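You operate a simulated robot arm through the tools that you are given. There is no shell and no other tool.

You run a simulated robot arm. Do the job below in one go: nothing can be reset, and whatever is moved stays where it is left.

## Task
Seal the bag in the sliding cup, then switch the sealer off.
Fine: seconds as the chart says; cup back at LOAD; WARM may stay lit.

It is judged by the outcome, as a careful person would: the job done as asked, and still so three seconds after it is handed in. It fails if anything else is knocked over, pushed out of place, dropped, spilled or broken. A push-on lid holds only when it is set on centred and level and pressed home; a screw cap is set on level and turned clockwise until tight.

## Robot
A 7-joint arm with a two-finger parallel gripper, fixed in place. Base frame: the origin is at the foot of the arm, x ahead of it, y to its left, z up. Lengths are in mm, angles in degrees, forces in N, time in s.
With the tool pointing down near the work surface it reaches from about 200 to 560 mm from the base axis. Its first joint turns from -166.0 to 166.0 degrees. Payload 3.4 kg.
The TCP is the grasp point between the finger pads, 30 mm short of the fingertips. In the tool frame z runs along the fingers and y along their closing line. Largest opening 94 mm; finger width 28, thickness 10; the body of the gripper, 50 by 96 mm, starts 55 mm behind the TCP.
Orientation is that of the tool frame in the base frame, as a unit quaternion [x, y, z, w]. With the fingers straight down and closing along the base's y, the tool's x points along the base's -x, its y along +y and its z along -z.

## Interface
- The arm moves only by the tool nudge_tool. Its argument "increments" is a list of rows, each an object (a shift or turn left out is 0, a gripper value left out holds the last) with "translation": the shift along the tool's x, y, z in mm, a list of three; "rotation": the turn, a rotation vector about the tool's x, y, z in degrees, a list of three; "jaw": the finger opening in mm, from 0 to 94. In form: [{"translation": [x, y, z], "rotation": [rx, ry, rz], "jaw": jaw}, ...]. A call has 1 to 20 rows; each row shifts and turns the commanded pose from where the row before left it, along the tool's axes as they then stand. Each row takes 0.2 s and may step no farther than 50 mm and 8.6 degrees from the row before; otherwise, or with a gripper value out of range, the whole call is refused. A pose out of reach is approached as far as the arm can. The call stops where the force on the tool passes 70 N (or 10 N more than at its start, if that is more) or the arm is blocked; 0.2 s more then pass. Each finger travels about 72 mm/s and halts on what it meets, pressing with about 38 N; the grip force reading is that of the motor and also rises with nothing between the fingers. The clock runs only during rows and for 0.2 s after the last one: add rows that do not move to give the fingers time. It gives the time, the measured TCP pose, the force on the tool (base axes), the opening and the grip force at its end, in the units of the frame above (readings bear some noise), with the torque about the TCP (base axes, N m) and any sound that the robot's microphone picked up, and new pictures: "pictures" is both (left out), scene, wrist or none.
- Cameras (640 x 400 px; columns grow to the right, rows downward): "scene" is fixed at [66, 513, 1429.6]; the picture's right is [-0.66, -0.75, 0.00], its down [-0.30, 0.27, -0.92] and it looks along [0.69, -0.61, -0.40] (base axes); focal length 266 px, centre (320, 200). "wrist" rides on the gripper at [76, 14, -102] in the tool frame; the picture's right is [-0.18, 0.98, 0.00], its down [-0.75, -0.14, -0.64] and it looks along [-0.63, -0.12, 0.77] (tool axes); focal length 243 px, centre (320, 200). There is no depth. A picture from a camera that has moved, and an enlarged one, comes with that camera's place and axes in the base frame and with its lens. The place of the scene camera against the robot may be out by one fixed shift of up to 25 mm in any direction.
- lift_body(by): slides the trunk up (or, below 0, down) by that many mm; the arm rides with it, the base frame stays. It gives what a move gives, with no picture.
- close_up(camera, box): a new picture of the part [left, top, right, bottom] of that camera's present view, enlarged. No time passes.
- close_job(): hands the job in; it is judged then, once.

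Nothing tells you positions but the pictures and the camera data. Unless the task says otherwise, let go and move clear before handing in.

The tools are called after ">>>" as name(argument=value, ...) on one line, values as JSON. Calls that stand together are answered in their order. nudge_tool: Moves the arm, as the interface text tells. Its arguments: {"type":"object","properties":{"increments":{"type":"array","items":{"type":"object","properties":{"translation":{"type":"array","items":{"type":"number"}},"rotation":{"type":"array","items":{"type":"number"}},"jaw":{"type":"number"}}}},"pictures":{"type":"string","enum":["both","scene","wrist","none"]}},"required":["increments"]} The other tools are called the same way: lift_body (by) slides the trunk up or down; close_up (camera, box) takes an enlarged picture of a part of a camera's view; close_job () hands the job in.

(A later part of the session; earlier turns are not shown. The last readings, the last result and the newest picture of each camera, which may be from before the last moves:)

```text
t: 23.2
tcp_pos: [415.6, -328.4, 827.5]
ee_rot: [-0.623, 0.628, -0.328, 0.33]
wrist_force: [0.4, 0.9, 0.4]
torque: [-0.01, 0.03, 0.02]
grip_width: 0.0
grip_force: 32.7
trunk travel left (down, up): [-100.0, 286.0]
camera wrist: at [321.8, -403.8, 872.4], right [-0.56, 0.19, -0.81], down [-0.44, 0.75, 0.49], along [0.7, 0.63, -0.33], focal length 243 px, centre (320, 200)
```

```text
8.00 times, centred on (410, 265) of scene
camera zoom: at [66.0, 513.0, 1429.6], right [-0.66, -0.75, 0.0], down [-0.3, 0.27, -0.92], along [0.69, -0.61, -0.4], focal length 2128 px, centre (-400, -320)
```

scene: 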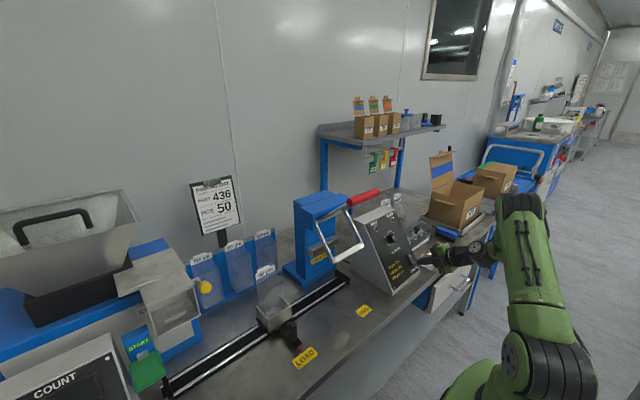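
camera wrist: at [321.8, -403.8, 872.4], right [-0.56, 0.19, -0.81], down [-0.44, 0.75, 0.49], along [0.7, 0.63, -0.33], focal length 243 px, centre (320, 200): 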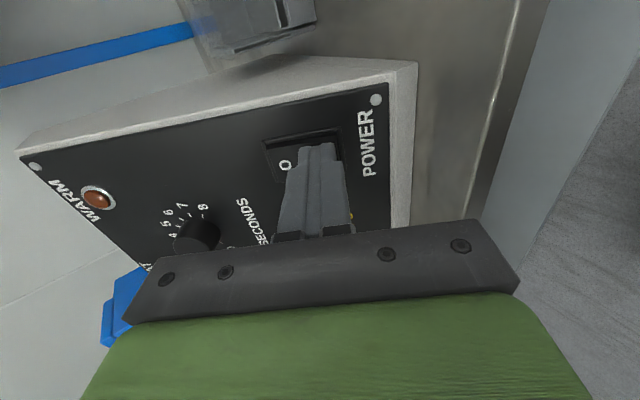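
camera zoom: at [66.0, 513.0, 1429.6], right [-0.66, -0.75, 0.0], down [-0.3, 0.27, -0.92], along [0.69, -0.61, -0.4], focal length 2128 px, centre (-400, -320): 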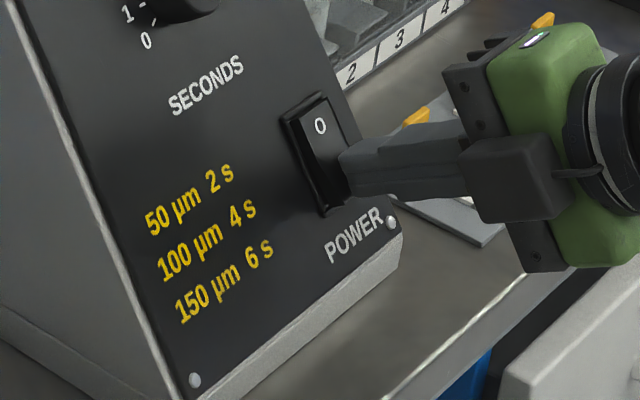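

>>> nudge_tool(increments=[{"translation": [0, 0, 2]}, {"translation": [0, 0, 1.5]}, {"translation": [0, 0, 1.5]}, {"translation": [0, 0, 0]}], pictures="wrist")

>>> close_up(camera="scene", box=[360, 200, 440, 290])

```text
t: 24.2
tcp_pos: [417.1, -328.2, 825.2]
ee_rot: [-0.623, 0.629, -0.327, 0.33]
wrist_force: [-17.0, 3.5, 5.5]
torque: [0.07, -0.01, 0.19]
grip_width: 0.1
grip_force: 32.5
trunk travel left (down, up): [-100.0, 286.0]
camera wrist: at [323.5, -404.0, 870.1], right [-0.56, 0.19, -0.81], down [-0.44, 0.75, 0.49], along [0.7, 0.63, -0.33], focal length 243 px, centre (320, 200)
```

wrist: 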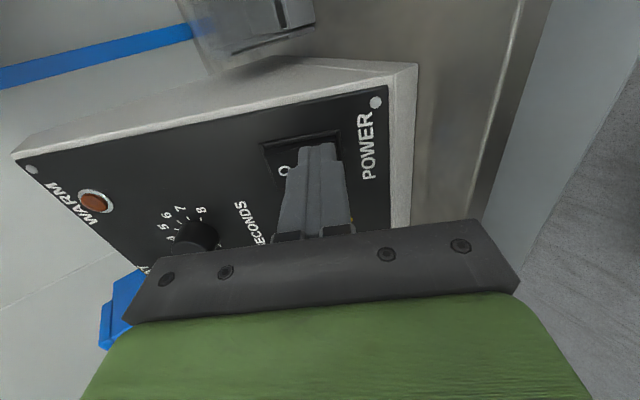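

```text
4.44 times, centred on (400, 245) of scene
camera zoom: at [66.0, 513.0, 1429.6], right [-0.66, -0.75, 0.0], down [-0.3, 0.27, -0.92], along [0.69, -0.61, -0.4], focal length 1182 px, centre (-36, 0)
```

zoom: 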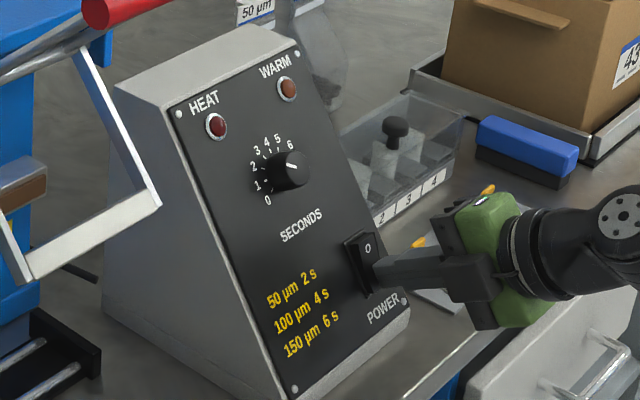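

There is contact now at about 18 N. I'll press on in small steps until the rocker snaps over.

>>> nudge_tool(increments=[{"translation": [0, 0, 1.5]}, {"translation": [0, 0, 1.5]}, {"translation": [0, 0, 1.5]}, {"translation": [0, 0, 0]}], pictures="wrist")

>>> close_up(camera="scene", box=[360, 200, 440, 290])

```text
t: 25.2
tcp_pos: [417.8, -329.1, 825.4]
ee_rot: [-0.622, 0.629, -0.329, 0.33]
wrist_force: [-48.5, 5.8, 12.3]
torque: [0.11, 0.07, 0.38]
grip_width: 0.1
grip_force: 33.1
trunk travel left (down, up): [-100.0, 286.0]
camera wrist: at [323.6, -404.0, 870.2], right [-0.56, 0.19, -0.81], down [-0.44, 0.75, 0.48], along [0.7, 0.63, -0.33], focal length 243 px, centre (320, 200)
```

wrist: 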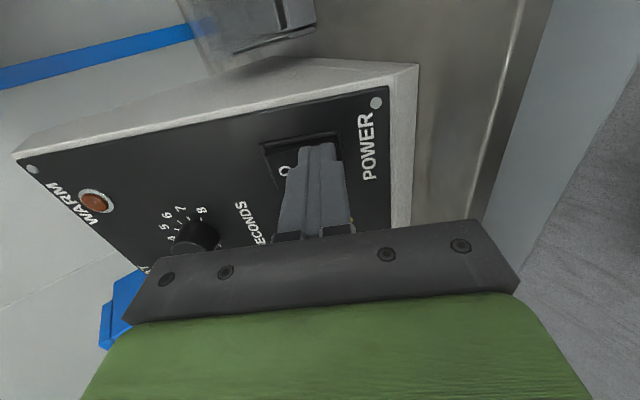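

```text
4.44 times, centred on (400, 245) of scene
camera zoom: at [66.0, 513.0, 1429.6], right [-0.66, -0.75, 0.0], down [-0.3, 0.27, -0.92], along [0.69, -0.61, -0.4], focal length 1182 px, centre (-36, 0)
```

zoom: 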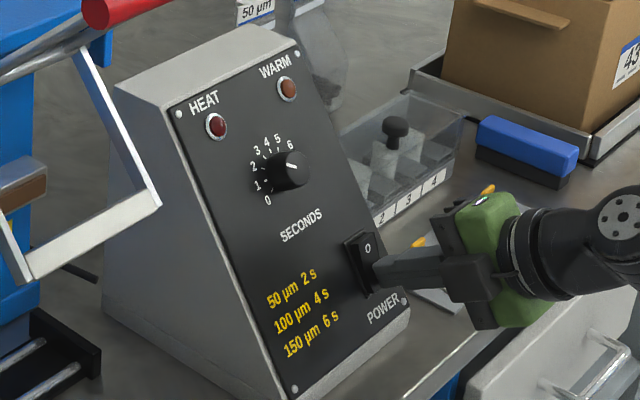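

The force rose to about 50 N without much further motion. The rocker may already have tipped over, so I'll look closely before pressing further.

>>> close_up(camera="scene", box=[390, 240, 430, 280])

>>> close_up(camera="wrist", box=[240, 110, 380, 200])

```text
10.00 times, centred on (410, 260) of scene
camera zoom: at [66.0, 513.0, 1429.6], right [-0.66, -0.75, 0.0], down [-0.3, 0.27, -0.92], along [0.69, -0.61, -0.4], focal length 2660 px, centre (-580, -400)
```

zoom: 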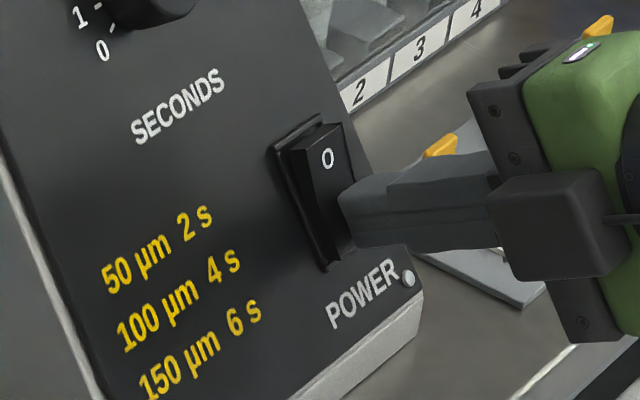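

```text
4.44 times, centred on (310, 155) of wrist
camera zoom: at [323.6, -404.0, 870.2], right [-0.56, 0.19, -0.81], down [-0.44, 0.75, 0.48], along [0.7, 0.63, -0.33], focal length 1078 px, centre (364, 400)
```

zoom: 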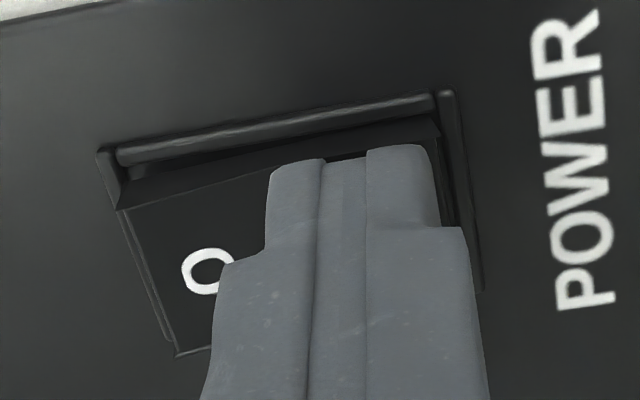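

The rocker has tipped: the O end now stands out and the I end is pressed in, so the power is on. I'll back off and look at the lamps.

>>> nudge_tool(increments=[{"translation": [0, 0, -10]}, {"translation": [0, 0, -30]}, {"translation": [0, 0, -40]}, {"translation": [0, 0, -40]}, {"translation": [0, 0, 0]}], pictures="both")

>>> close_up(camera="scene", box=[360, 195, 440, 295])

>>> close_up(camera="wrist", box=[120, 60, 400, 240])

```text
t: 26.4
tcp_pos: [326.2, -327.6, 894.2]
ee_rot: [-0.623, 0.629, -0.328, 0.33]
wrist_force: [0.2, 0.3, 0.1]
torque: [0.02, 0.02, -0.02]
grip_width: 0.0
grip_force: 33.7
trunk travel left (down, up): [-100.0, 286.0]
camera wrist: at [232.5, -402.5, 937.8], right [-0.56, 0.19, -0.81], down [-0.44, 0.75, 0.49], along [0.7, 0.63, -0.33], focal length 243 px, centre (320, 200)
```

scene: 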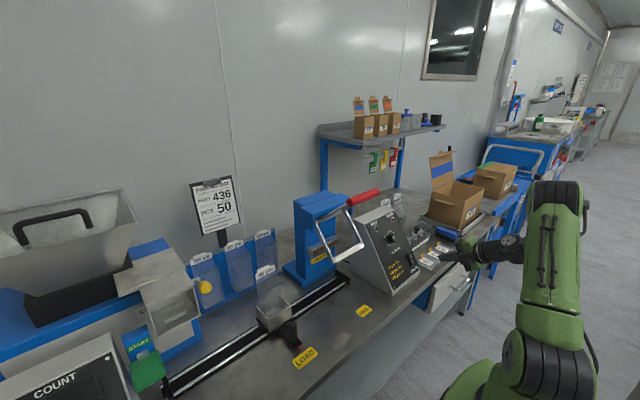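
wrist: 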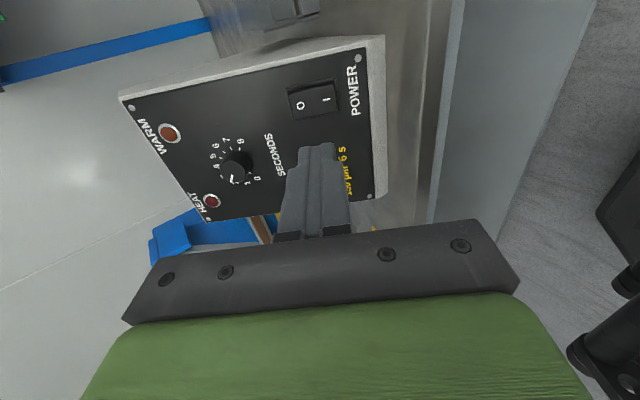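

```text
4.00 times, centred on (400, 245) of scene
camera zoom: at [66.0, 513.0, 1429.6], right [-0.66, -0.75, 0.0], down [-0.3, 0.27, -0.92], along [0.69, -0.61, -0.4], focal length 1064 px, centre (0, 20)
```

zoom: 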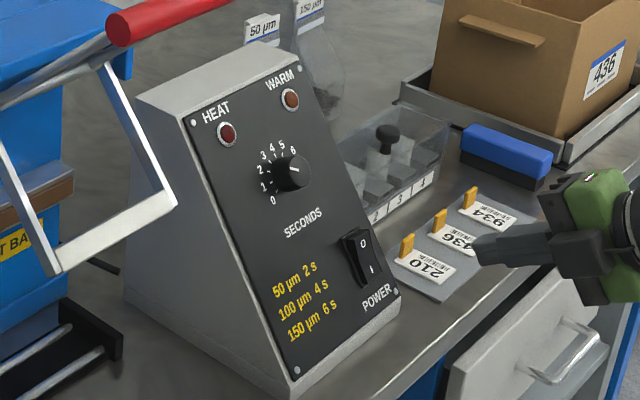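

```text
2.22 times, centred on (260, 150) of wrist
camera zoom: at [232.5, -402.5, 937.8], right [-0.56, 0.19, -0.81], down [-0.44, 0.75, 0.49], along [0.7, 0.63, -0.33], focal length 539 px, centre (453, 311)
```

zoom: 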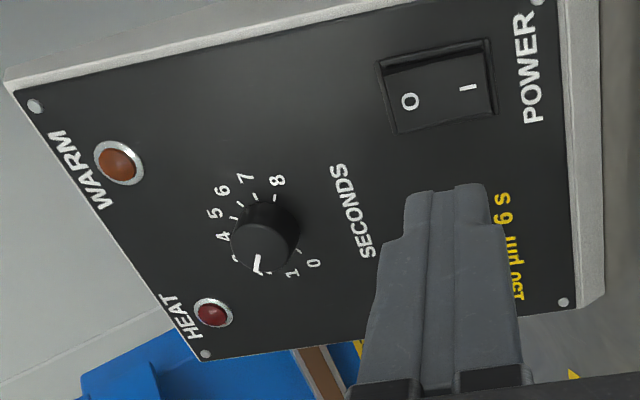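

>>> close_up(camera="scene", box=[395, 245, 425, 275])

>>> close_up(camera="wrist", box=[275, 70, 355, 130])

```text
13.33 times, centred on (410, 260) of scene
camera zoom: at [66.0, 513.0, 1429.6], right [-0.66, -0.75, 0.0], down [-0.3, 0.27, -0.92], along [0.69, -0.61, -0.4], focal length 3546 px, centre (-880, -600)
```

zoom: 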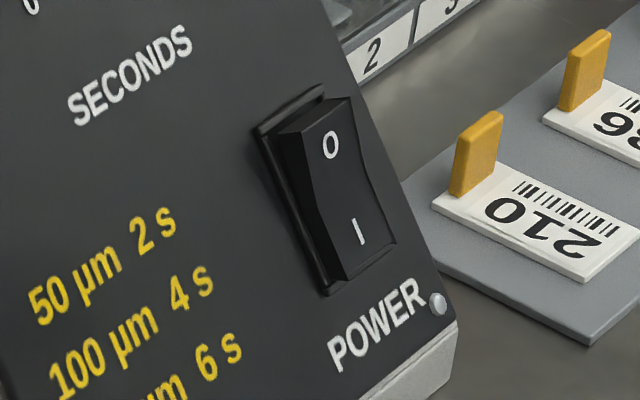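

```text
6.67 times, centred on (315, 100) of wrist
camera zoom: at [232.5, -402.5, 937.8], right [-0.56, 0.19, -0.81], down [-0.44, 0.75, 0.49], along [0.7, 0.63, -0.33], focal length 1618 px, centre (353, 867)
```

zoom: 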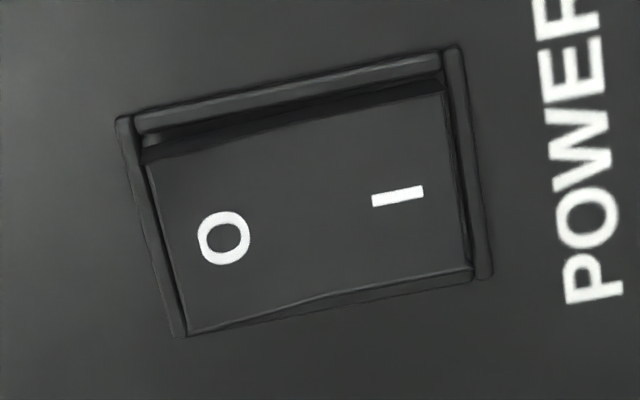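

Power is on (O end out, I end in) and the dial reads 2. Next is the cup. I'll turn the gripper back to its neutral roll, keep the forward tilt so the hand stays clear of the sealer frame, and move along the front to look at the cup's knob at LOAD.

>>> nudge_tool(increments=[{"rotation": [0, 0, 8.2]}, {"rotation": [0, 0, 8.2]}, {"rotation": [0, 0, 8.2]}, {"rotation": [0, 0, 8.2]}, {"rotation": [0, 0, 8.2]}, {"rotation": [0, 0, 8.2]}, {"rotation": [0, 0, 8.2]}, {"rotation": [0, 0, 8.2]}, {"rotation": [0, 0, 8.2]}, {"rotation": [0, 0, 8.2]}, {"rotation": [0, 0, 7.6]}, {"translation": [0, 0, 0]}], pictures="none")

```text
t: 29.0
tcp_pos: [324.9, -328.0, 890.4]
ee_rot: [0.002, 0.885, 0.001, 0.465]
wrist_force: [0.8, 0.5, 0.2]
torque: [0.01, -0.01, -0.01]
grip_width: 0.1
grip_force: 32.6
trunk travel left (down, up): [-100.0, 286.0]
```

>>> nudge_tool(increments=[{"rotation": [0, 7.914, 0]}, {"rotation": [0, 7.914, 0]}, {"rotation": [0, 7.914, 0]}, {"rotation": [0, 7.914, 0]}, {"rotation": [0, 7.914, 0]}, {"rotation": [0, 7.914, 0]}, {"rotation": [0, 7.914, 0]}, {"translation": [0, 43.2, -13.3]}, {"translation": [0, 43.2, -13.3]}, {"translation": [0, 43.2, -13.3]}, {"translation": [0, 43.2, -13.3]}, {"translation": [0, 43.2, -13.3]}, {"translation": [0, 43.2, -13.3]}, {"translation": [0, 43.2, -13.3]}, {"translation": [0, 43.2, -13.3]}, {"translation": [0, 43.2, -13.3]}, {"translation": [0, 43.2, -13.3]}, {"translation": [0, 43.2, -13.3]}, {"translation": [0, 43.2, -13.3]}, {"translation": [0, 0, 0]}], pictures="both")

>>> close_up(camera="wrist", box=[220, 20, 420, 220])

```text
t: 33.2
tcp_pos: [325.4, 193.1, 1051.5]
ee_rot: [0.002, 1.0, 0.001, 0.001]
wrist_force: [-0.1, -0.6, -0.1]
torque: [-0.01, -0.01, -0.02]
grip_width: 0.0
grip_force: 33.2
trunk travel left (down, up): [-100.0, 286.0]
camera wrist: at [248.7, 207.4, 1153.4], right [0.19, 0.98, 0.0], down [0.75, -0.14, 0.64], along [0.63, -0.12, -0.77], focal length 243 px, centre (320, 200)
```

scene: 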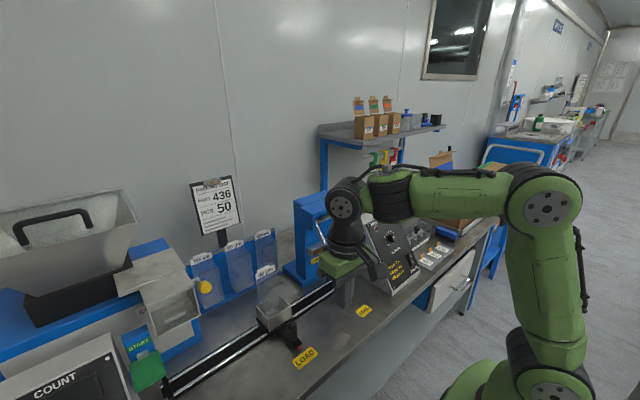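
wrist: 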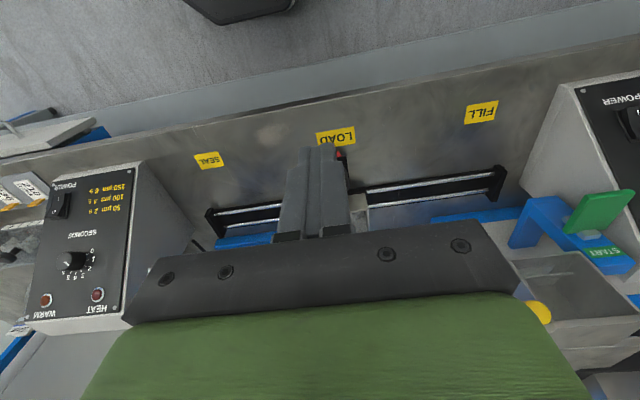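

```text
2.00 times, centred on (320, 120) of wrist
camera zoom: at [248.7, 207.4, 1153.4], right [0.19, 0.98, 0.0], down [0.75, -0.14, 0.64], along [0.63, -0.12, -0.77], focal length 485 px, centre (320, 360)
```

zoom: 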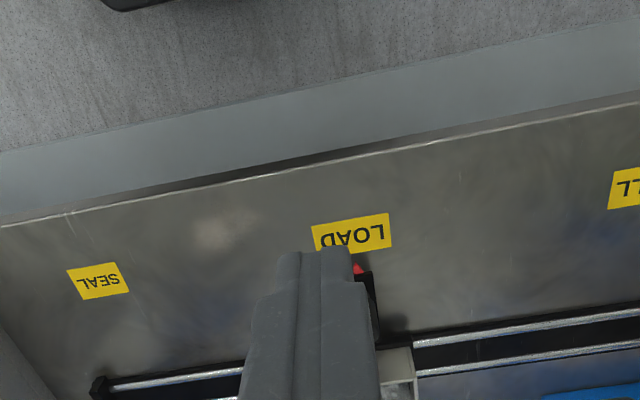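

The closed fingers block the view, so I'll open them.

>>> nudge_tool(increments=[{"jaw": 90}, {"jaw": 90}, {"jaw": 90}, {"jaw": 90}], pictures="wrist")

>>> close_up(camera="wrist", box=[250, 100, 410, 230])

>>> close_up(camera="wrist", box=[300, 110, 380, 190])

>>> close_up(camera="wrist", box=[170, 130, 290, 250])

```text
t: 34.2
tcp_pos: [324.5, 192.5, 1052.8]
ee_rot: [0.001, 1.0, 0.001, 0.0]
wrist_force: [0.2, 0.0, -0.8]
torque: [-0.06, 0.0, 0.01]
grip_width: 90.1
grip_force: 0.0
trunk travel left (down, up): [-100.0, 286.0]
camera wrist: at [248.8, 207.3, 1153.2], right [0.19, 0.98, 0.0], down [0.75, -0.14, 0.64], along [0.63, -0.12, -0.77], focal length 243 px, centre (320, 200)
```

wrist: 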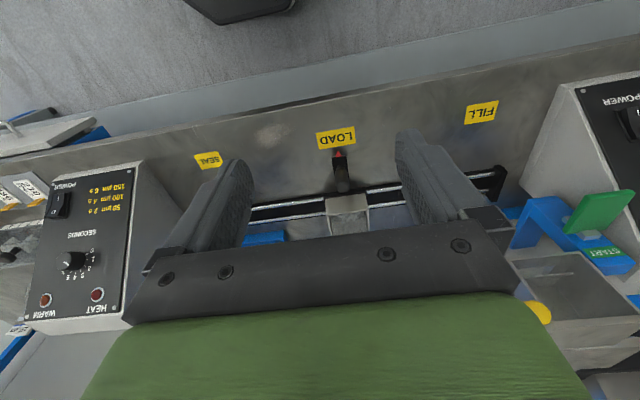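

```text
3.08 times, centred on (330, 165) of wrist
camera zoom: at [248.8, 207.3, 1153.2], right [0.19, 0.98, 0.0], down [0.75, -0.14, 0.64], along [0.63, -0.12, -0.77], focal length 746 px, centre (289, 308)
```

zoom: 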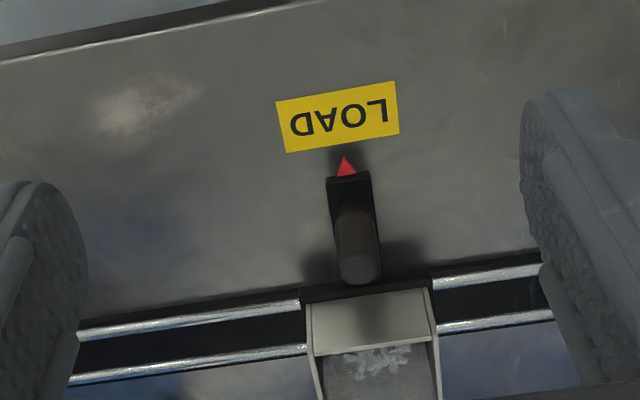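

```text
5.00 times, centred on (340, 150) of wrist
camera zoom: at [248.8, 207.3, 1153.2], right [0.19, 0.98, 0.0], down [0.75, -0.14, 0.64], along [0.63, -0.12, -0.77], focal length 1213 px, centre (220, 450)
```

zoom: 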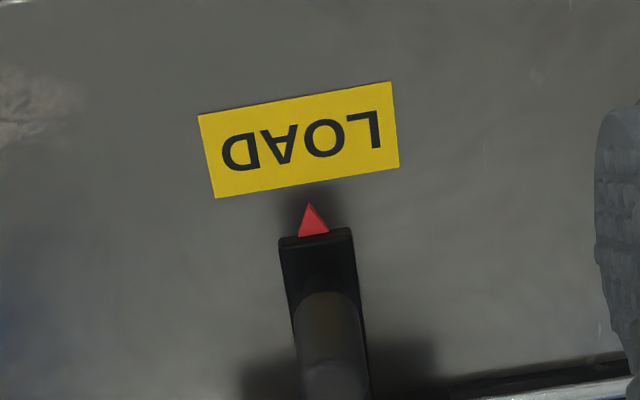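

```text
3.33 times, centred on (230, 190) of wrist
camera zoom: at [248.8, 207.3, 1153.2], right [0.19, 0.98, 0.0], down [0.75, -0.14, 0.64], along [0.63, -0.12, -0.77], focal length 809 px, centre (620, 233)
```

zoom: 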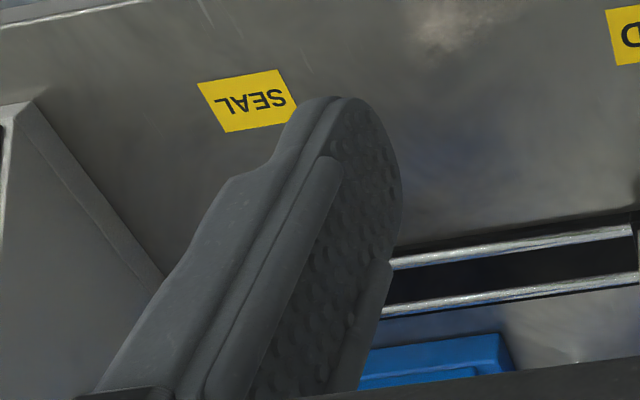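

Positions from this view:
- **Cup knob:** a vertical peg at about (496, 200.5), top at z ≈ 825, about 24 mm thick.
- **Labels:** LOAD is at y ≈ 200 with the pointer lined up on it. SEAL is at y ≈ -50.

Next I'll tilt the tool 40° forward and go to a pre-grasp pose in front of the peg.

>>> nudge_tool(increments=[{"rotation": [0, -8, 0], "jaw": 60}, {"rotation": [0, -8, 0]}, {"rotation": [0, -8, 0]}, {"rotation": [0, -8, 0]}, {"rotation": [0, -8, 0]}, {"translation": [4.9, 1.6, 43.4]}, {"translation": [4.9, 1.6, 43.4]}, {"translation": [4.9, 1.6, 43.4]}, {"translation": [4.9, 1.6, 43.4]}, {"translation": [4.9, 1.6, 43.2]}, {"translation": [0, 0, 0]}], pictures="both")

>>> close_up(camera="wrist", box=[240, 60, 400, 240])

```text
t: 36.6
tcp_pos: [442.8, 199.1, 870.9]
ee_rot: [0.001, 0.94, 0.001, 0.342]
wrist_force: [-0.1, 0.6, 0.0]
torque: [-0.01, -0.01, 0.04]
grip_width: 60.0
grip_force: 0.0
trunk travel left (down, up): [-100.0, 286.0]
camera wrist: at [318.1, 213.6, 900.0], right [0.14, 0.98, 0.12], down [0.16, -0.14, 0.98], along [0.98, -0.12, -0.18], focal length 243 px, centre (320, 200)
```

scene: 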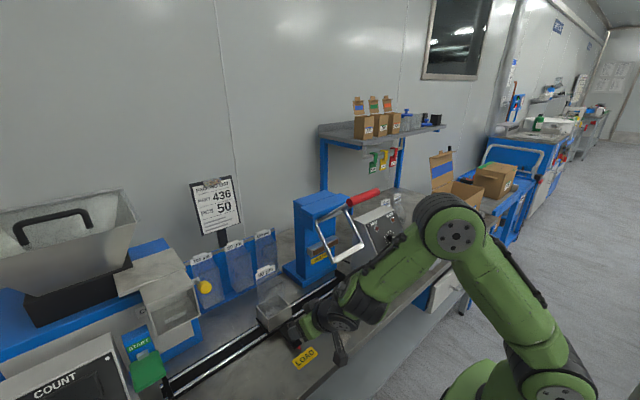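
wrist: 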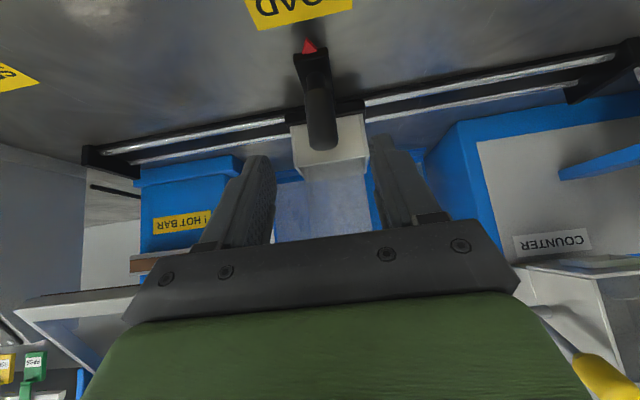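

```text
2.22 times, centred on (320, 150) of wrist
camera zoom: at [318.1, 213.6, 900.0], right [0.14, 0.98, 0.12], down [0.16, -0.14, 0.98], along [0.98, -0.12, -0.18], focal length 539 px, centre (320, 311)
```

zoom: 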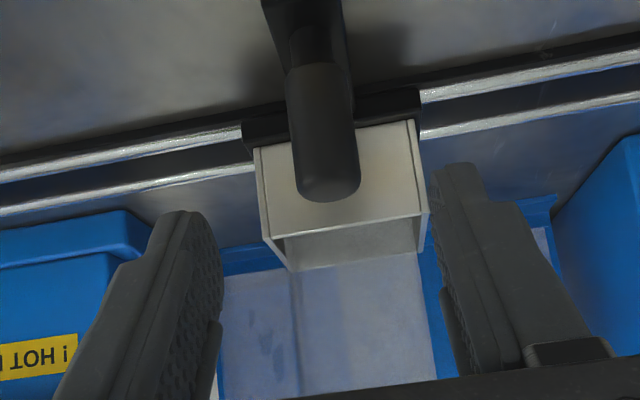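

The peg sits centred between the fingers. I'll advance onto it and close.

>>> nudge_tool(increments=[{"translation": [-0.4, 1.4, 35]}, {"translation": [-0.4, 0, 30]}, {"translation": [-0.3, 0, 18]}, {"translation": [0, 0, 0]}, {"jaw": 15}, {"jaw": 15}, {"jaw": 15}, {"jaw": 15}], pictures="both")

>>> close_up(camera="wrist", box=[220, 0, 420, 240])

```text
t: 38.4
tcp_pos: [499.7, 201.5, 806.0]
ee_rot: [0.001, 0.94, 0.001, 0.342]
wrist_force: [0.8, -1.9, -1.9]
torque: [0.02, -0.34, -0.03]
grip_width: 27.6
grip_force: 44.9
trunk travel left (down, up): [-100.0, 286.0]
camera wrist: at [375.0, 215.8, 835.3], right [0.14, 0.98, 0.12], down [0.16, -0.14, 0.98], along [0.98, -0.12, -0.18], focal length 243 px, centre (320, 200)
```

scene: 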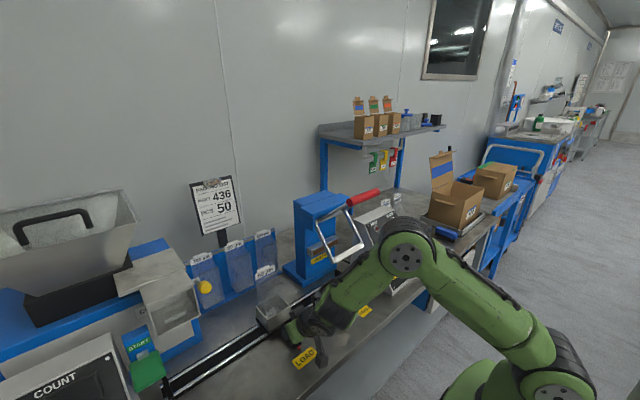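
wrist: 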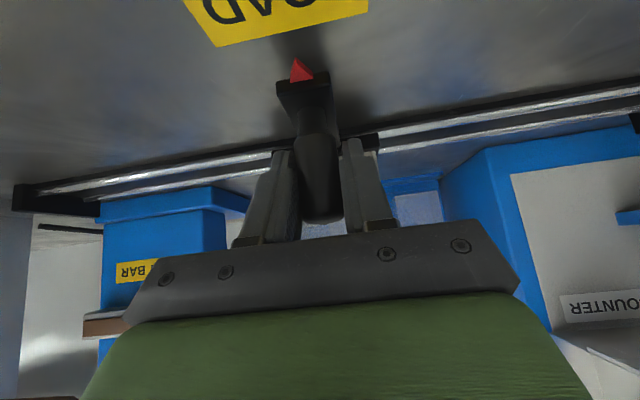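

```text
1.67 times, centred on (320, 120) of wrist
camera zoom: at [375.0, 215.8, 835.3], right [0.14, 0.98, 0.12], down [0.16, -0.14, 0.98], along [0.98, -0.12, -0.18], focal length 404 px, centre (320, 333)
```

zoom: 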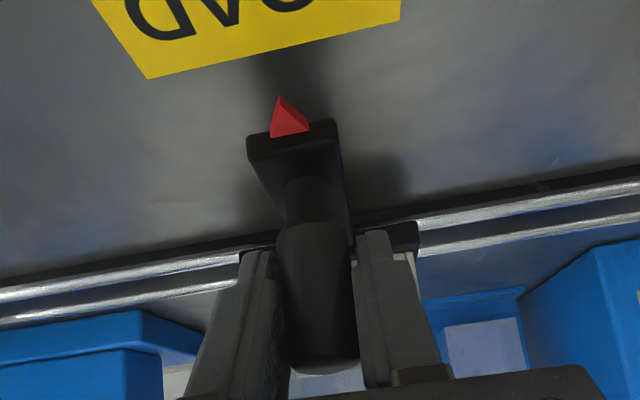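

The peg is held (27.6 mm, TCP y = 201.5). I'll slide the cup gently toward SEAL, starting with a short stretch to check the force.

>>> nudge_tool(increments=[{"translation": [0, -8, 0]}, {"translation": [0, -16, 0]}, {"translation": [0, -18, 0]}, {"translation": [0, -8, 0]}], pictures="both")

```text
t: 39.4
tcp_pos: [500.2, 151.6, 805.7]
ee_rot: [0.002, 0.939, 0.0, 0.344]
wrist_force: [6.9, 1.0, 10.8]
torque: [-0.15, 0.85, -0.19]
grip_width: 27.8
grip_force: 45.0
trunk travel left (down, up): [-100.0, 286.0]
camera wrist: at [374.9, 165.4, 835.0], right [0.14, 0.98, 0.12], down [0.16, -0.14, 0.98], along [0.98, -0.12, -0.18], focal length 243 px, centre (320, 200)
```

scene: 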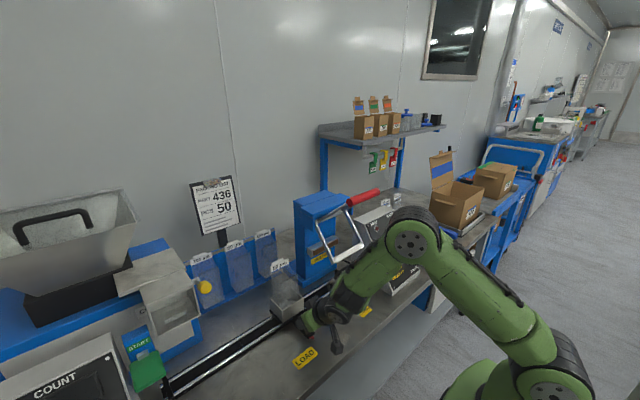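
wrist: 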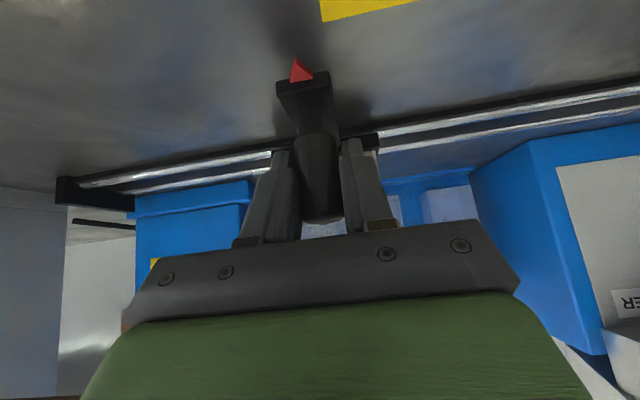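

The cup slides freely with low force. I'll continue to SEAL.

>>> nudge_tool(increments=[{"translation": [0, -14, 0]}, {"translation": [0, -20, 0]}, {"translation": [0, -20, 0]}, {"translation": [0, -20, 0]}, {"translation": [0, -20, 0]}, {"translation": [0, -20, 0]}, {"translation": [0, -20, 0]}, {"translation": [0, -20, 0]}, {"translation": [0, -20, 0]}, {"translation": [0, -14, 0]}, {"translation": [0, -8, 0]}, {"translation": [0, -4, 0]}, {"translation": [0, 0, 0]}], pictures="both")

>>> close_up(camera="wrist", box=[160, 0, 480, 200])

>>> close_up(camera="scene", box=[280, 180, 420, 330])

```text
t: 42.2
tcp_pos: [498.9, -49.8, 806.1]
ee_rot: [0.001, 0.939, 0.001, 0.344]
wrist_force: [2.0, 0.4, 14.1]
torque: [0.12, -0.53, 0.14]
grip_width: 27.7
grip_force: 44.7
trunk travel left (down, up): [-100.0, 286.0]
camera wrist: at [374.6, -35.5, 834.7], right [0.14, 0.98, 0.12], down [0.16, -0.14, 0.98], along [0.98, -0.12, -0.18], focal length 243 px, centre (320, 200)
```

scene: 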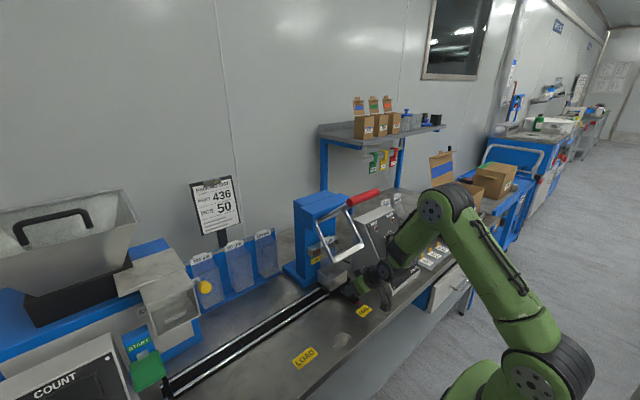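
wrist: 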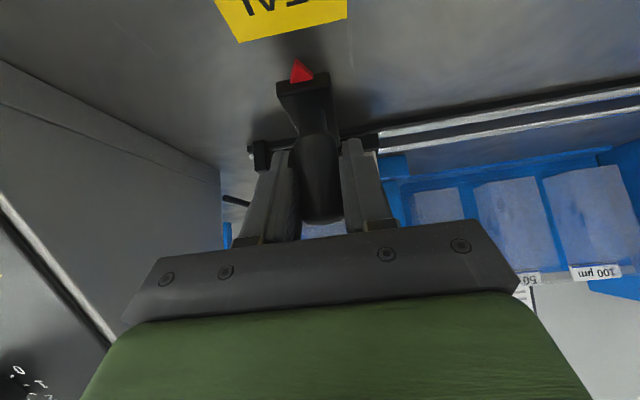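

```text
2.00 times, centred on (320, 100) of wrist
camera zoom: at [374.6, -35.5, 834.7], right [0.14, 0.98, 0.12], down [0.16, -0.14, 0.98], along [0.98, -0.12, -0.18], focal length 485 px, centre (320, 400)
```

zoom: 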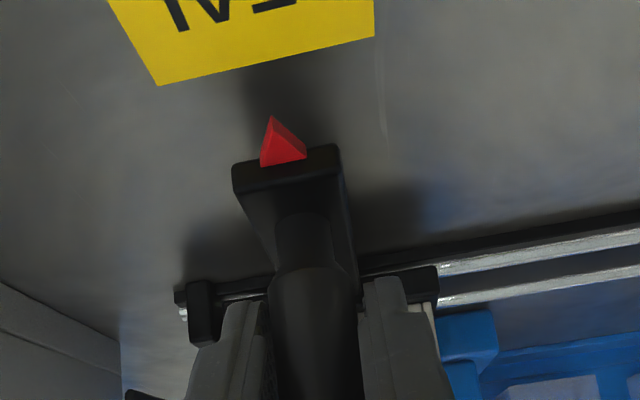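

```text
2.67 times, centred on (350, 255) of scene
camera zoom: at [66.0, 513.0, 1429.6], right [-0.66, -0.75, 0.0], down [-0.3, 0.27, -0.92], along [0.69, -0.61, -0.4], focal length 709 px, centre (240, 53)
```

zoom: 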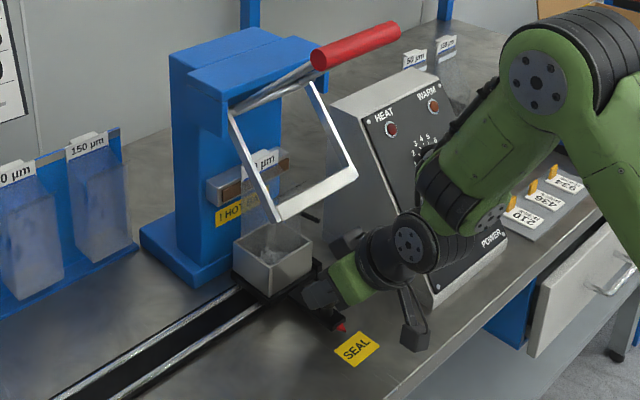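

The pointer lines up with SEAL exactly as it did with LOAD, and the bag stands between the lever bar and the hot bar. I'll release the peg and back away along the approach line.

>>> nudge_tool(increments=[{"jaw": 60}, {"jaw": 60}, {"jaw": 60}, {"translation": [0, 0, -20]}, {"translation": [0, 0, -40]}, {"translation": [0, 0, -40]}, {"translation": [0, 0, 0]}], pictures="both")

>>> close_up(camera="wrist", box=[200, 0, 440, 240])

```text
t: 43.8
tcp_pos: [436.5, -49.2, 880.9]
ee_rot: [0.001, 0.94, 0.001, 0.342]
wrist_force: [0.3, -1.9, 0.5]
torque: [-0.03, 0.01, -0.02]
grip_width: 59.9
grip_force: 0.1
trunk travel left (down, up): [-100.0, 286.0]
camera wrist: at [312.0, -34.6, 910.4], right [0.14, 0.98, 0.12], down [0.17, -0.14, 0.98], along [0.98, -0.12, -0.18], focal length 243 px, centre (320, 200)
```

scene: 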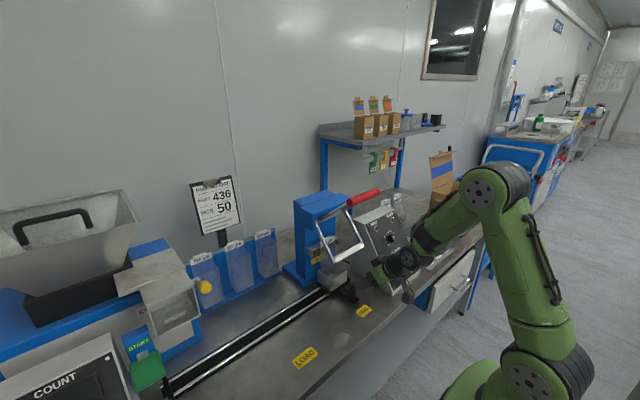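
wrist: 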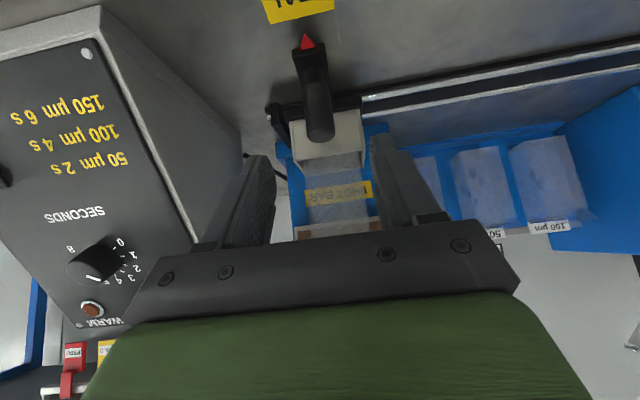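

```text
1.67 times, centred on (320, 120) of wrist
camera zoom: at [312.0, -34.6, 910.4], right [0.14, 0.98, 0.12], down [0.17, -0.14, 0.98], along [0.98, -0.12, -0.18], focal length 404 px, centre (320, 333)
```

zoom: 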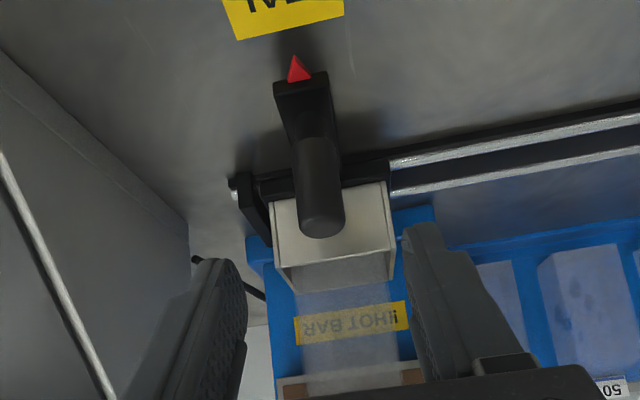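

The bag is centred on the hot bar. Next I'll back away from the bench, straighten the tool and raise it for the lever handle.

>>> nudge_tool(increments=[{"translation": [12.7, 0, -36.8]}, {"translation": [12.7, 0, -36.8]}, {"translation": [12.7, 0, -36.8]}, {"rotation": [0, 8, 0]}, {"rotation": [0, 8, 0]}, {"rotation": [0, 8, 0]}, {"rotation": [0, 8, 0]}, {"rotation": [0, 8, 0]}, {"translation": [0, 0, 0]}], pictures="scene")

>>> lift_body(by=100)

>>> nudge_tool(increments=[{"translation": [0, 0, -40]}, {"translation": [0, 0, -40]}, {"translation": [0, 0, -40]}, {"translation": [0, 0, -40]}, {"translation": [0, 0, -25]}, {"translation": [0, 0, 0]}], pictures="both")

```text
t: 45.8
tcp_pos: [349.6, -52.8, 950.4]
ee_rot: [0.0, 1.0, 0.001, -0.001]
wrist_force: [0.4, 0.0, -0.2]
torque: [-0.01, -0.01, 0.05]
grip_width: 60.2
grip_force: 0.0
out of reach, approached as far as the arm can: row 3
trunk travel left (down, up): [-100.0, 286.0]
```

scene: 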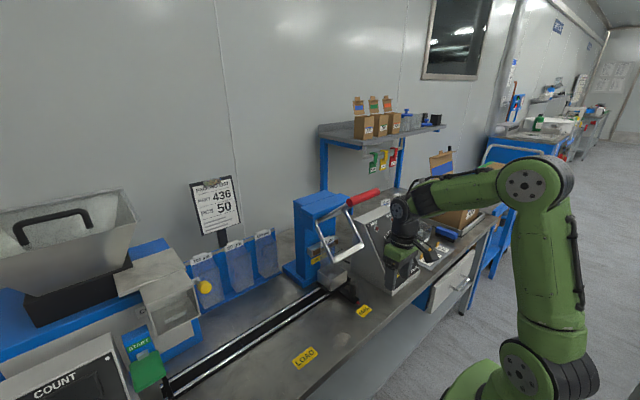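

```text
t: 47.1
tcp_pos: [350.5, -53.5, 1050.0]
ee_rot: [0.001, 1.0, 0.0, 0.0]
wrist_force: [-1.1, -0.3, -0.3]
torque: [0.01, 0.02, 0.0]
grip_width: 60.1
grip_force: 0.1
trunk travel left (down, up): [-200.0, 186.0]
```

```text
t: 48.5
tcp_pos: [348.9, -54.0, 1233.2]
ee_rot: [0.0, 1.0, 0.001, 0.0]
wrist_force: [0.1, 0.0, 0.1]
torque: [0.01, 0.01, 0.02]
grip_width: 60.0
grip_force: 0.0
trunk travel left (down, up): [-200.0, 186.0]
camera wrist: at [272.3, -39.1, 1335.3], right [0.19, 0.98, 0.0], down [0.75, -0.14, 0.64], along [0.63, -0.12, -0.77], focal length 243 px, centre (320, 200)
```

scene: 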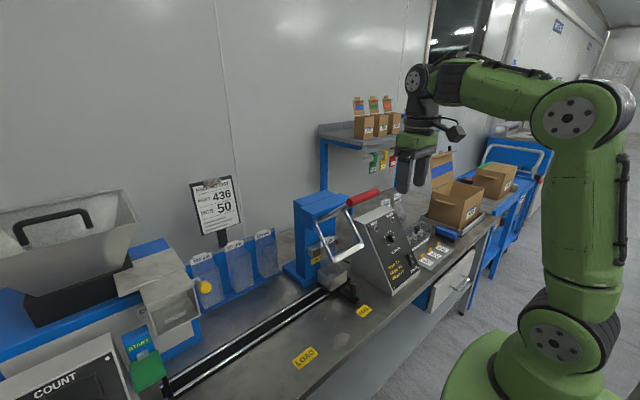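
wrist: 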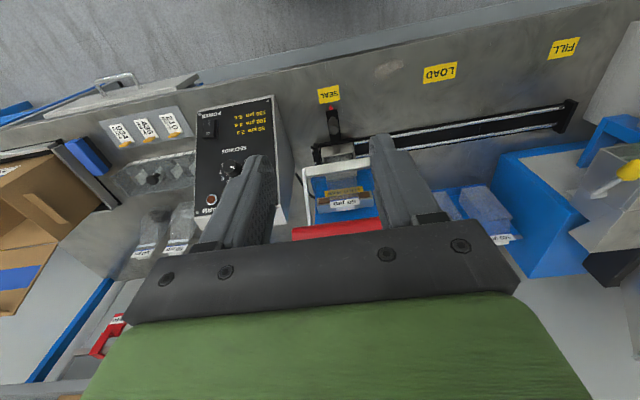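

I'm now above and in front of the handle. I'll enlarge this view to refine the handle position, then roll the gripper 90° so the fingers straddle the handle front and back.

>>> close_up(camera="wrist", box=[270, 140, 410, 250])

>>> nudge_tool(increments=[{"rotation": [0, 0, 8.2]}, {"rotation": [0, 0, 8.2]}, {"rotation": [0, 0, 8.2]}, {"rotation": [0, 0, 8.2]}, {"rotation": [0, 0, 8.2]}, {"rotation": [0, 0, 8.2]}, {"rotation": [0, 0, 8.2]}, {"rotation": [0, 0, 8.2]}, {"rotation": [0, 0, 8.2]}, {"rotation": [0, 0, 8.2]}, {"rotation": [0, 0, 8.0]}, {"translation": [0, 0, 0]}], pictures="both")

```text
3.64 times, centred on (340, 195) of wrist
camera zoom: at [272.3, -39.1, 1335.3], right [0.19, 0.98, 0.0], down [0.75, -0.14, 0.64], along [0.63, -0.12, -0.77], focal length 882 px, centre (247, 218)
```

zoom: 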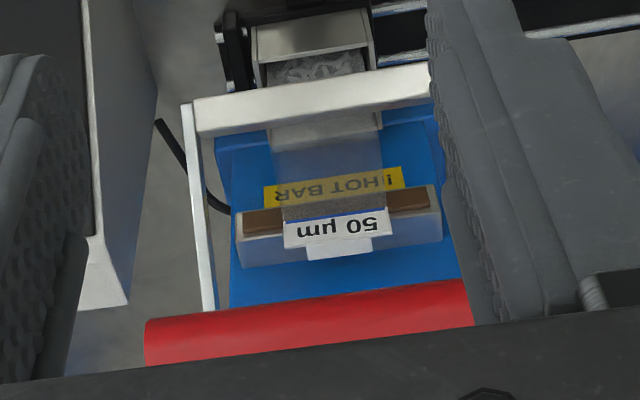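

```text
t: 51.1
tcp_pos: [350.1, -53.8, 1234.2]
ee_rot: [0.708, 0.706, 0.001, -0.001]
wrist_force: [-0.3, 0.9, -0.7]
torque: [0.0, -0.01, 0.02]
grip_width: 60.3
grip_force: 0.0
trunk travel left (down, up): [-200.0, 186.0]
camera wrist: at [363.4, 22.3, 1336.6], right [0.98, -0.19, 0.0], down [-0.14, -0.75, 0.64], along [-0.12, -0.63, -0.77], focal length 243 px, centre (320, 200)
```

scene: 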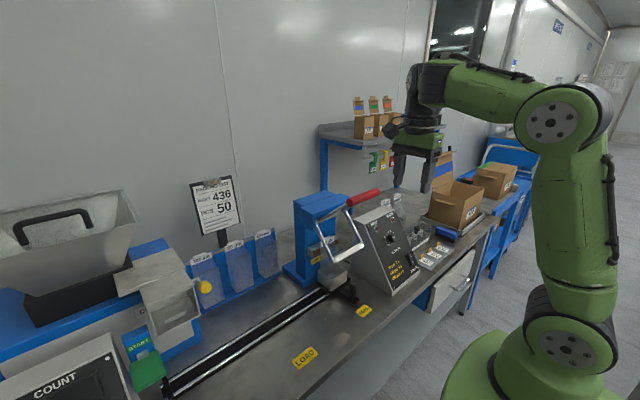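
wrist: 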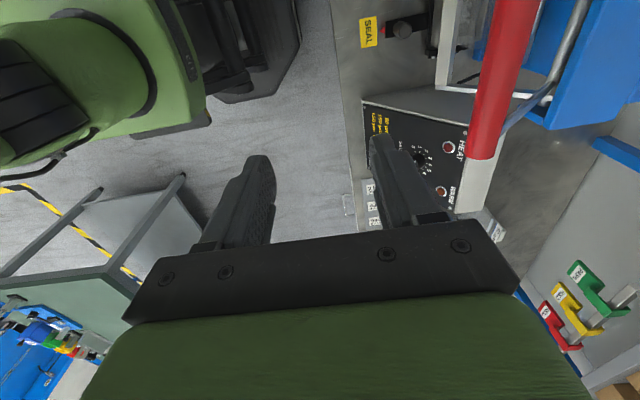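

The handle centre refines to x ≈ 486, z ≈ 1139, spanning y from about -114 to 15. I'll move directly above it, with the fingertips still about 50 mm higher.

>>> nudge_tool(increments=[{"translation": [1.3, 45.3, 0]}, {"translation": [1.3, 45.3, 0]}, {"translation": [1.2, 45.3, 0]}, {"translation": [0, 0, 0]}], pictures="both")

>>> close_up(camera="wrist", box=[220, 40, 420, 240])

>>> close_up(camera="scene", box=[300, 110, 440, 250])

```text
t: 52.1
tcp_pos: [470.1, -47.8, 1233.7]
ee_rot: [0.707, 0.708, -0.002, -0.005]
wrist_force: [0.3, 0.9, -1.0]
torque: [0.0, -0.01, -0.02]
grip_width: 59.9
grip_force: 0.2
out of reach, approached as far as the arm can: row 3
trunk travel left (down, up): [-200.0, 186.0]
camera wrist: at [485.3, 28.5, 1334.8], right [0.98, -0.18, -0.01], down [-0.13, -0.76, 0.64], along [-0.12, -0.63, -0.77], focal length 243 px, centre (320, 200)
```

scene: 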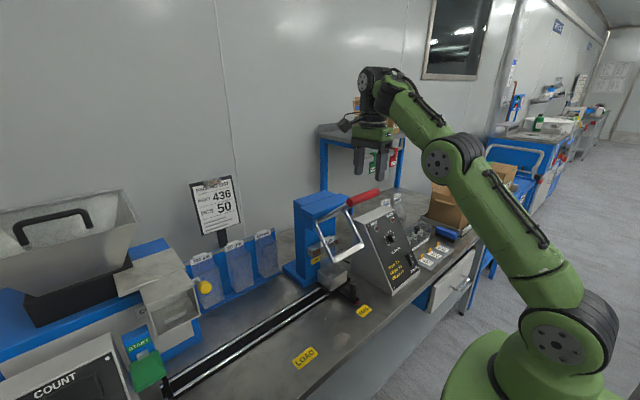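
wrist: 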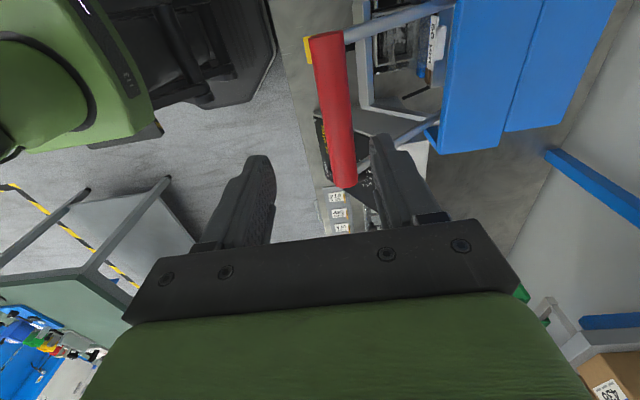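

```text
2.00 times, centred on (320, 140) of wrist
camera zoom: at [485.3, 28.5, 1334.8], right [0.98, -0.18, -0.01], down [-0.13, -0.76, 0.64], along [-0.12, -0.63, -0.77], focal length 485 px, centre (320, 320)
```

zoom: 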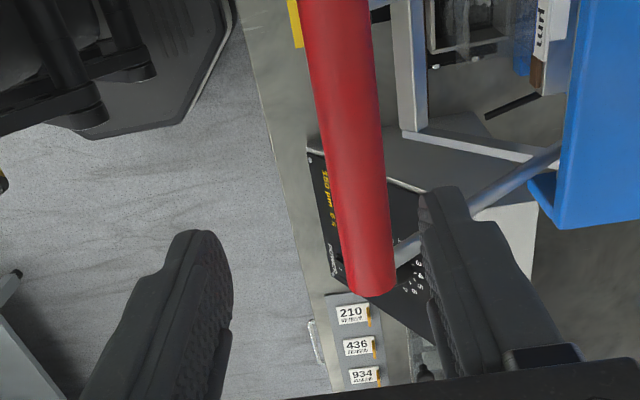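

```text
2.86 times, centred on (370, 180) of scene
camera zoom: at [66.0, 513.0, 1429.6], right [-0.66, -0.75, 0.0], down [-0.3, 0.27, -0.92], along [0.69, -0.61, -0.4], focal length 760 px, centre (177, 257)
```

zoom: 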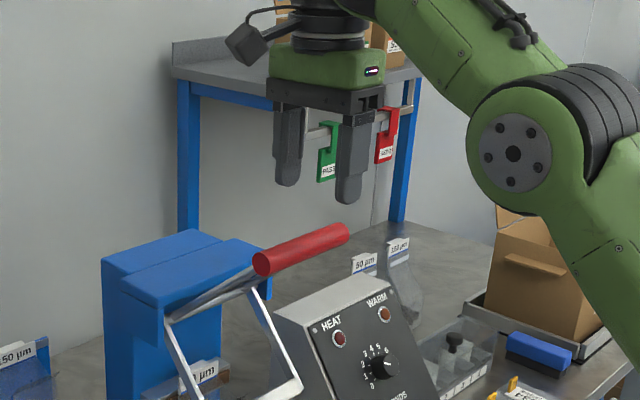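

The arm is near full stretch at this height (it stopped at x = 470). I'll raise the trunk 100 mm so the same point is easier to reach, then come back down with the arm.

>>> lift_body(by=100)

>>> nudge_tool(increments=[{"translation": [0, 0, 40]}, {"translation": [0, 4, 40]}, {"translation": [-1, 6, 20]}, {"translation": [-1, 6, 0]}, {"translation": [0, 0, 0]}], pictures="both")

>>> close_up(camera="wrist", box=[220, 0, 420, 240])

```text
t: 53.4
tcp_pos: [471.3, -47.5, 1332.3]
ee_rot: [0.705, 0.709, -0.001, -0.005]
wrist_force: [0.7, -0.6, -0.3]
torque: [-0.02, -0.01, 0.0]
grip_width: 60.0
grip_force: 0.0
trunk travel left (down, up): [-300.0, 86.0]
```

```text
t: 54.6
tcp_pos: [486.3, -49.8, 1231.8]
ee_rot: [0.706, 0.709, -0.002, -0.005]
wrist_force: [-0.6, 0.1, 0.4]
torque: [0.01, -0.03, -0.05]
grip_width: 60.1
grip_force: 0.1
trunk travel left (down, up): [-300.0, 86.0]
camera wrist: at [500.9, 26.9, 1333.7], right [0.98, -0.18, -0.01], down [-0.13, -0.76, 0.64], along [-0.12, -0.63, -0.77], focal length 243 px, centre (320, 200)
```

scene: 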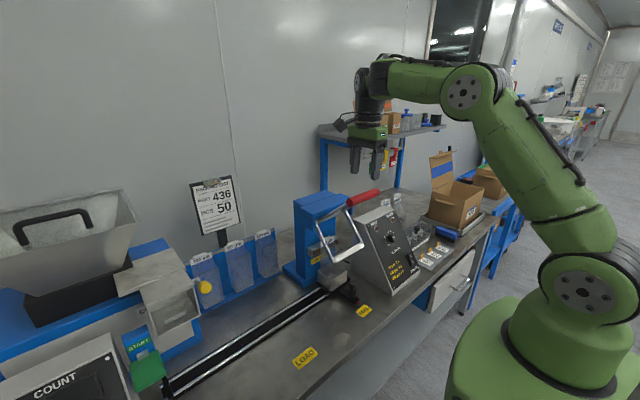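
wrist: 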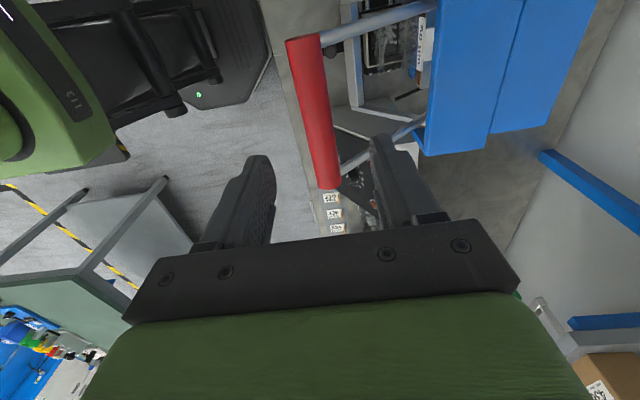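

```text
1.67 times, centred on (320, 120) of wrist
camera zoom: at [500.9, 26.9, 1333.7], right [0.98, -0.18, -0.01], down [-0.13, -0.76, 0.64], along [-0.12, -0.63, -0.77], focal length 404 px, centre (320, 333)
```

zoom: 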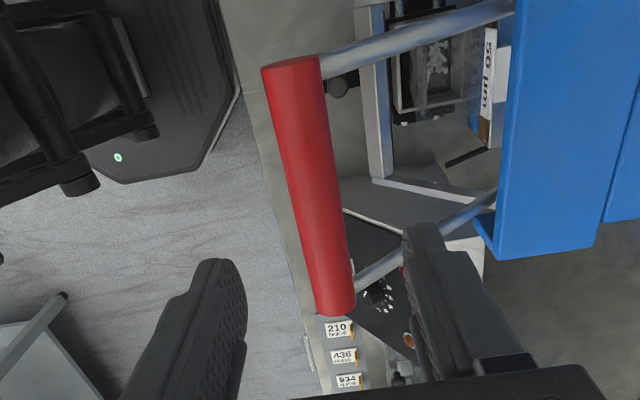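

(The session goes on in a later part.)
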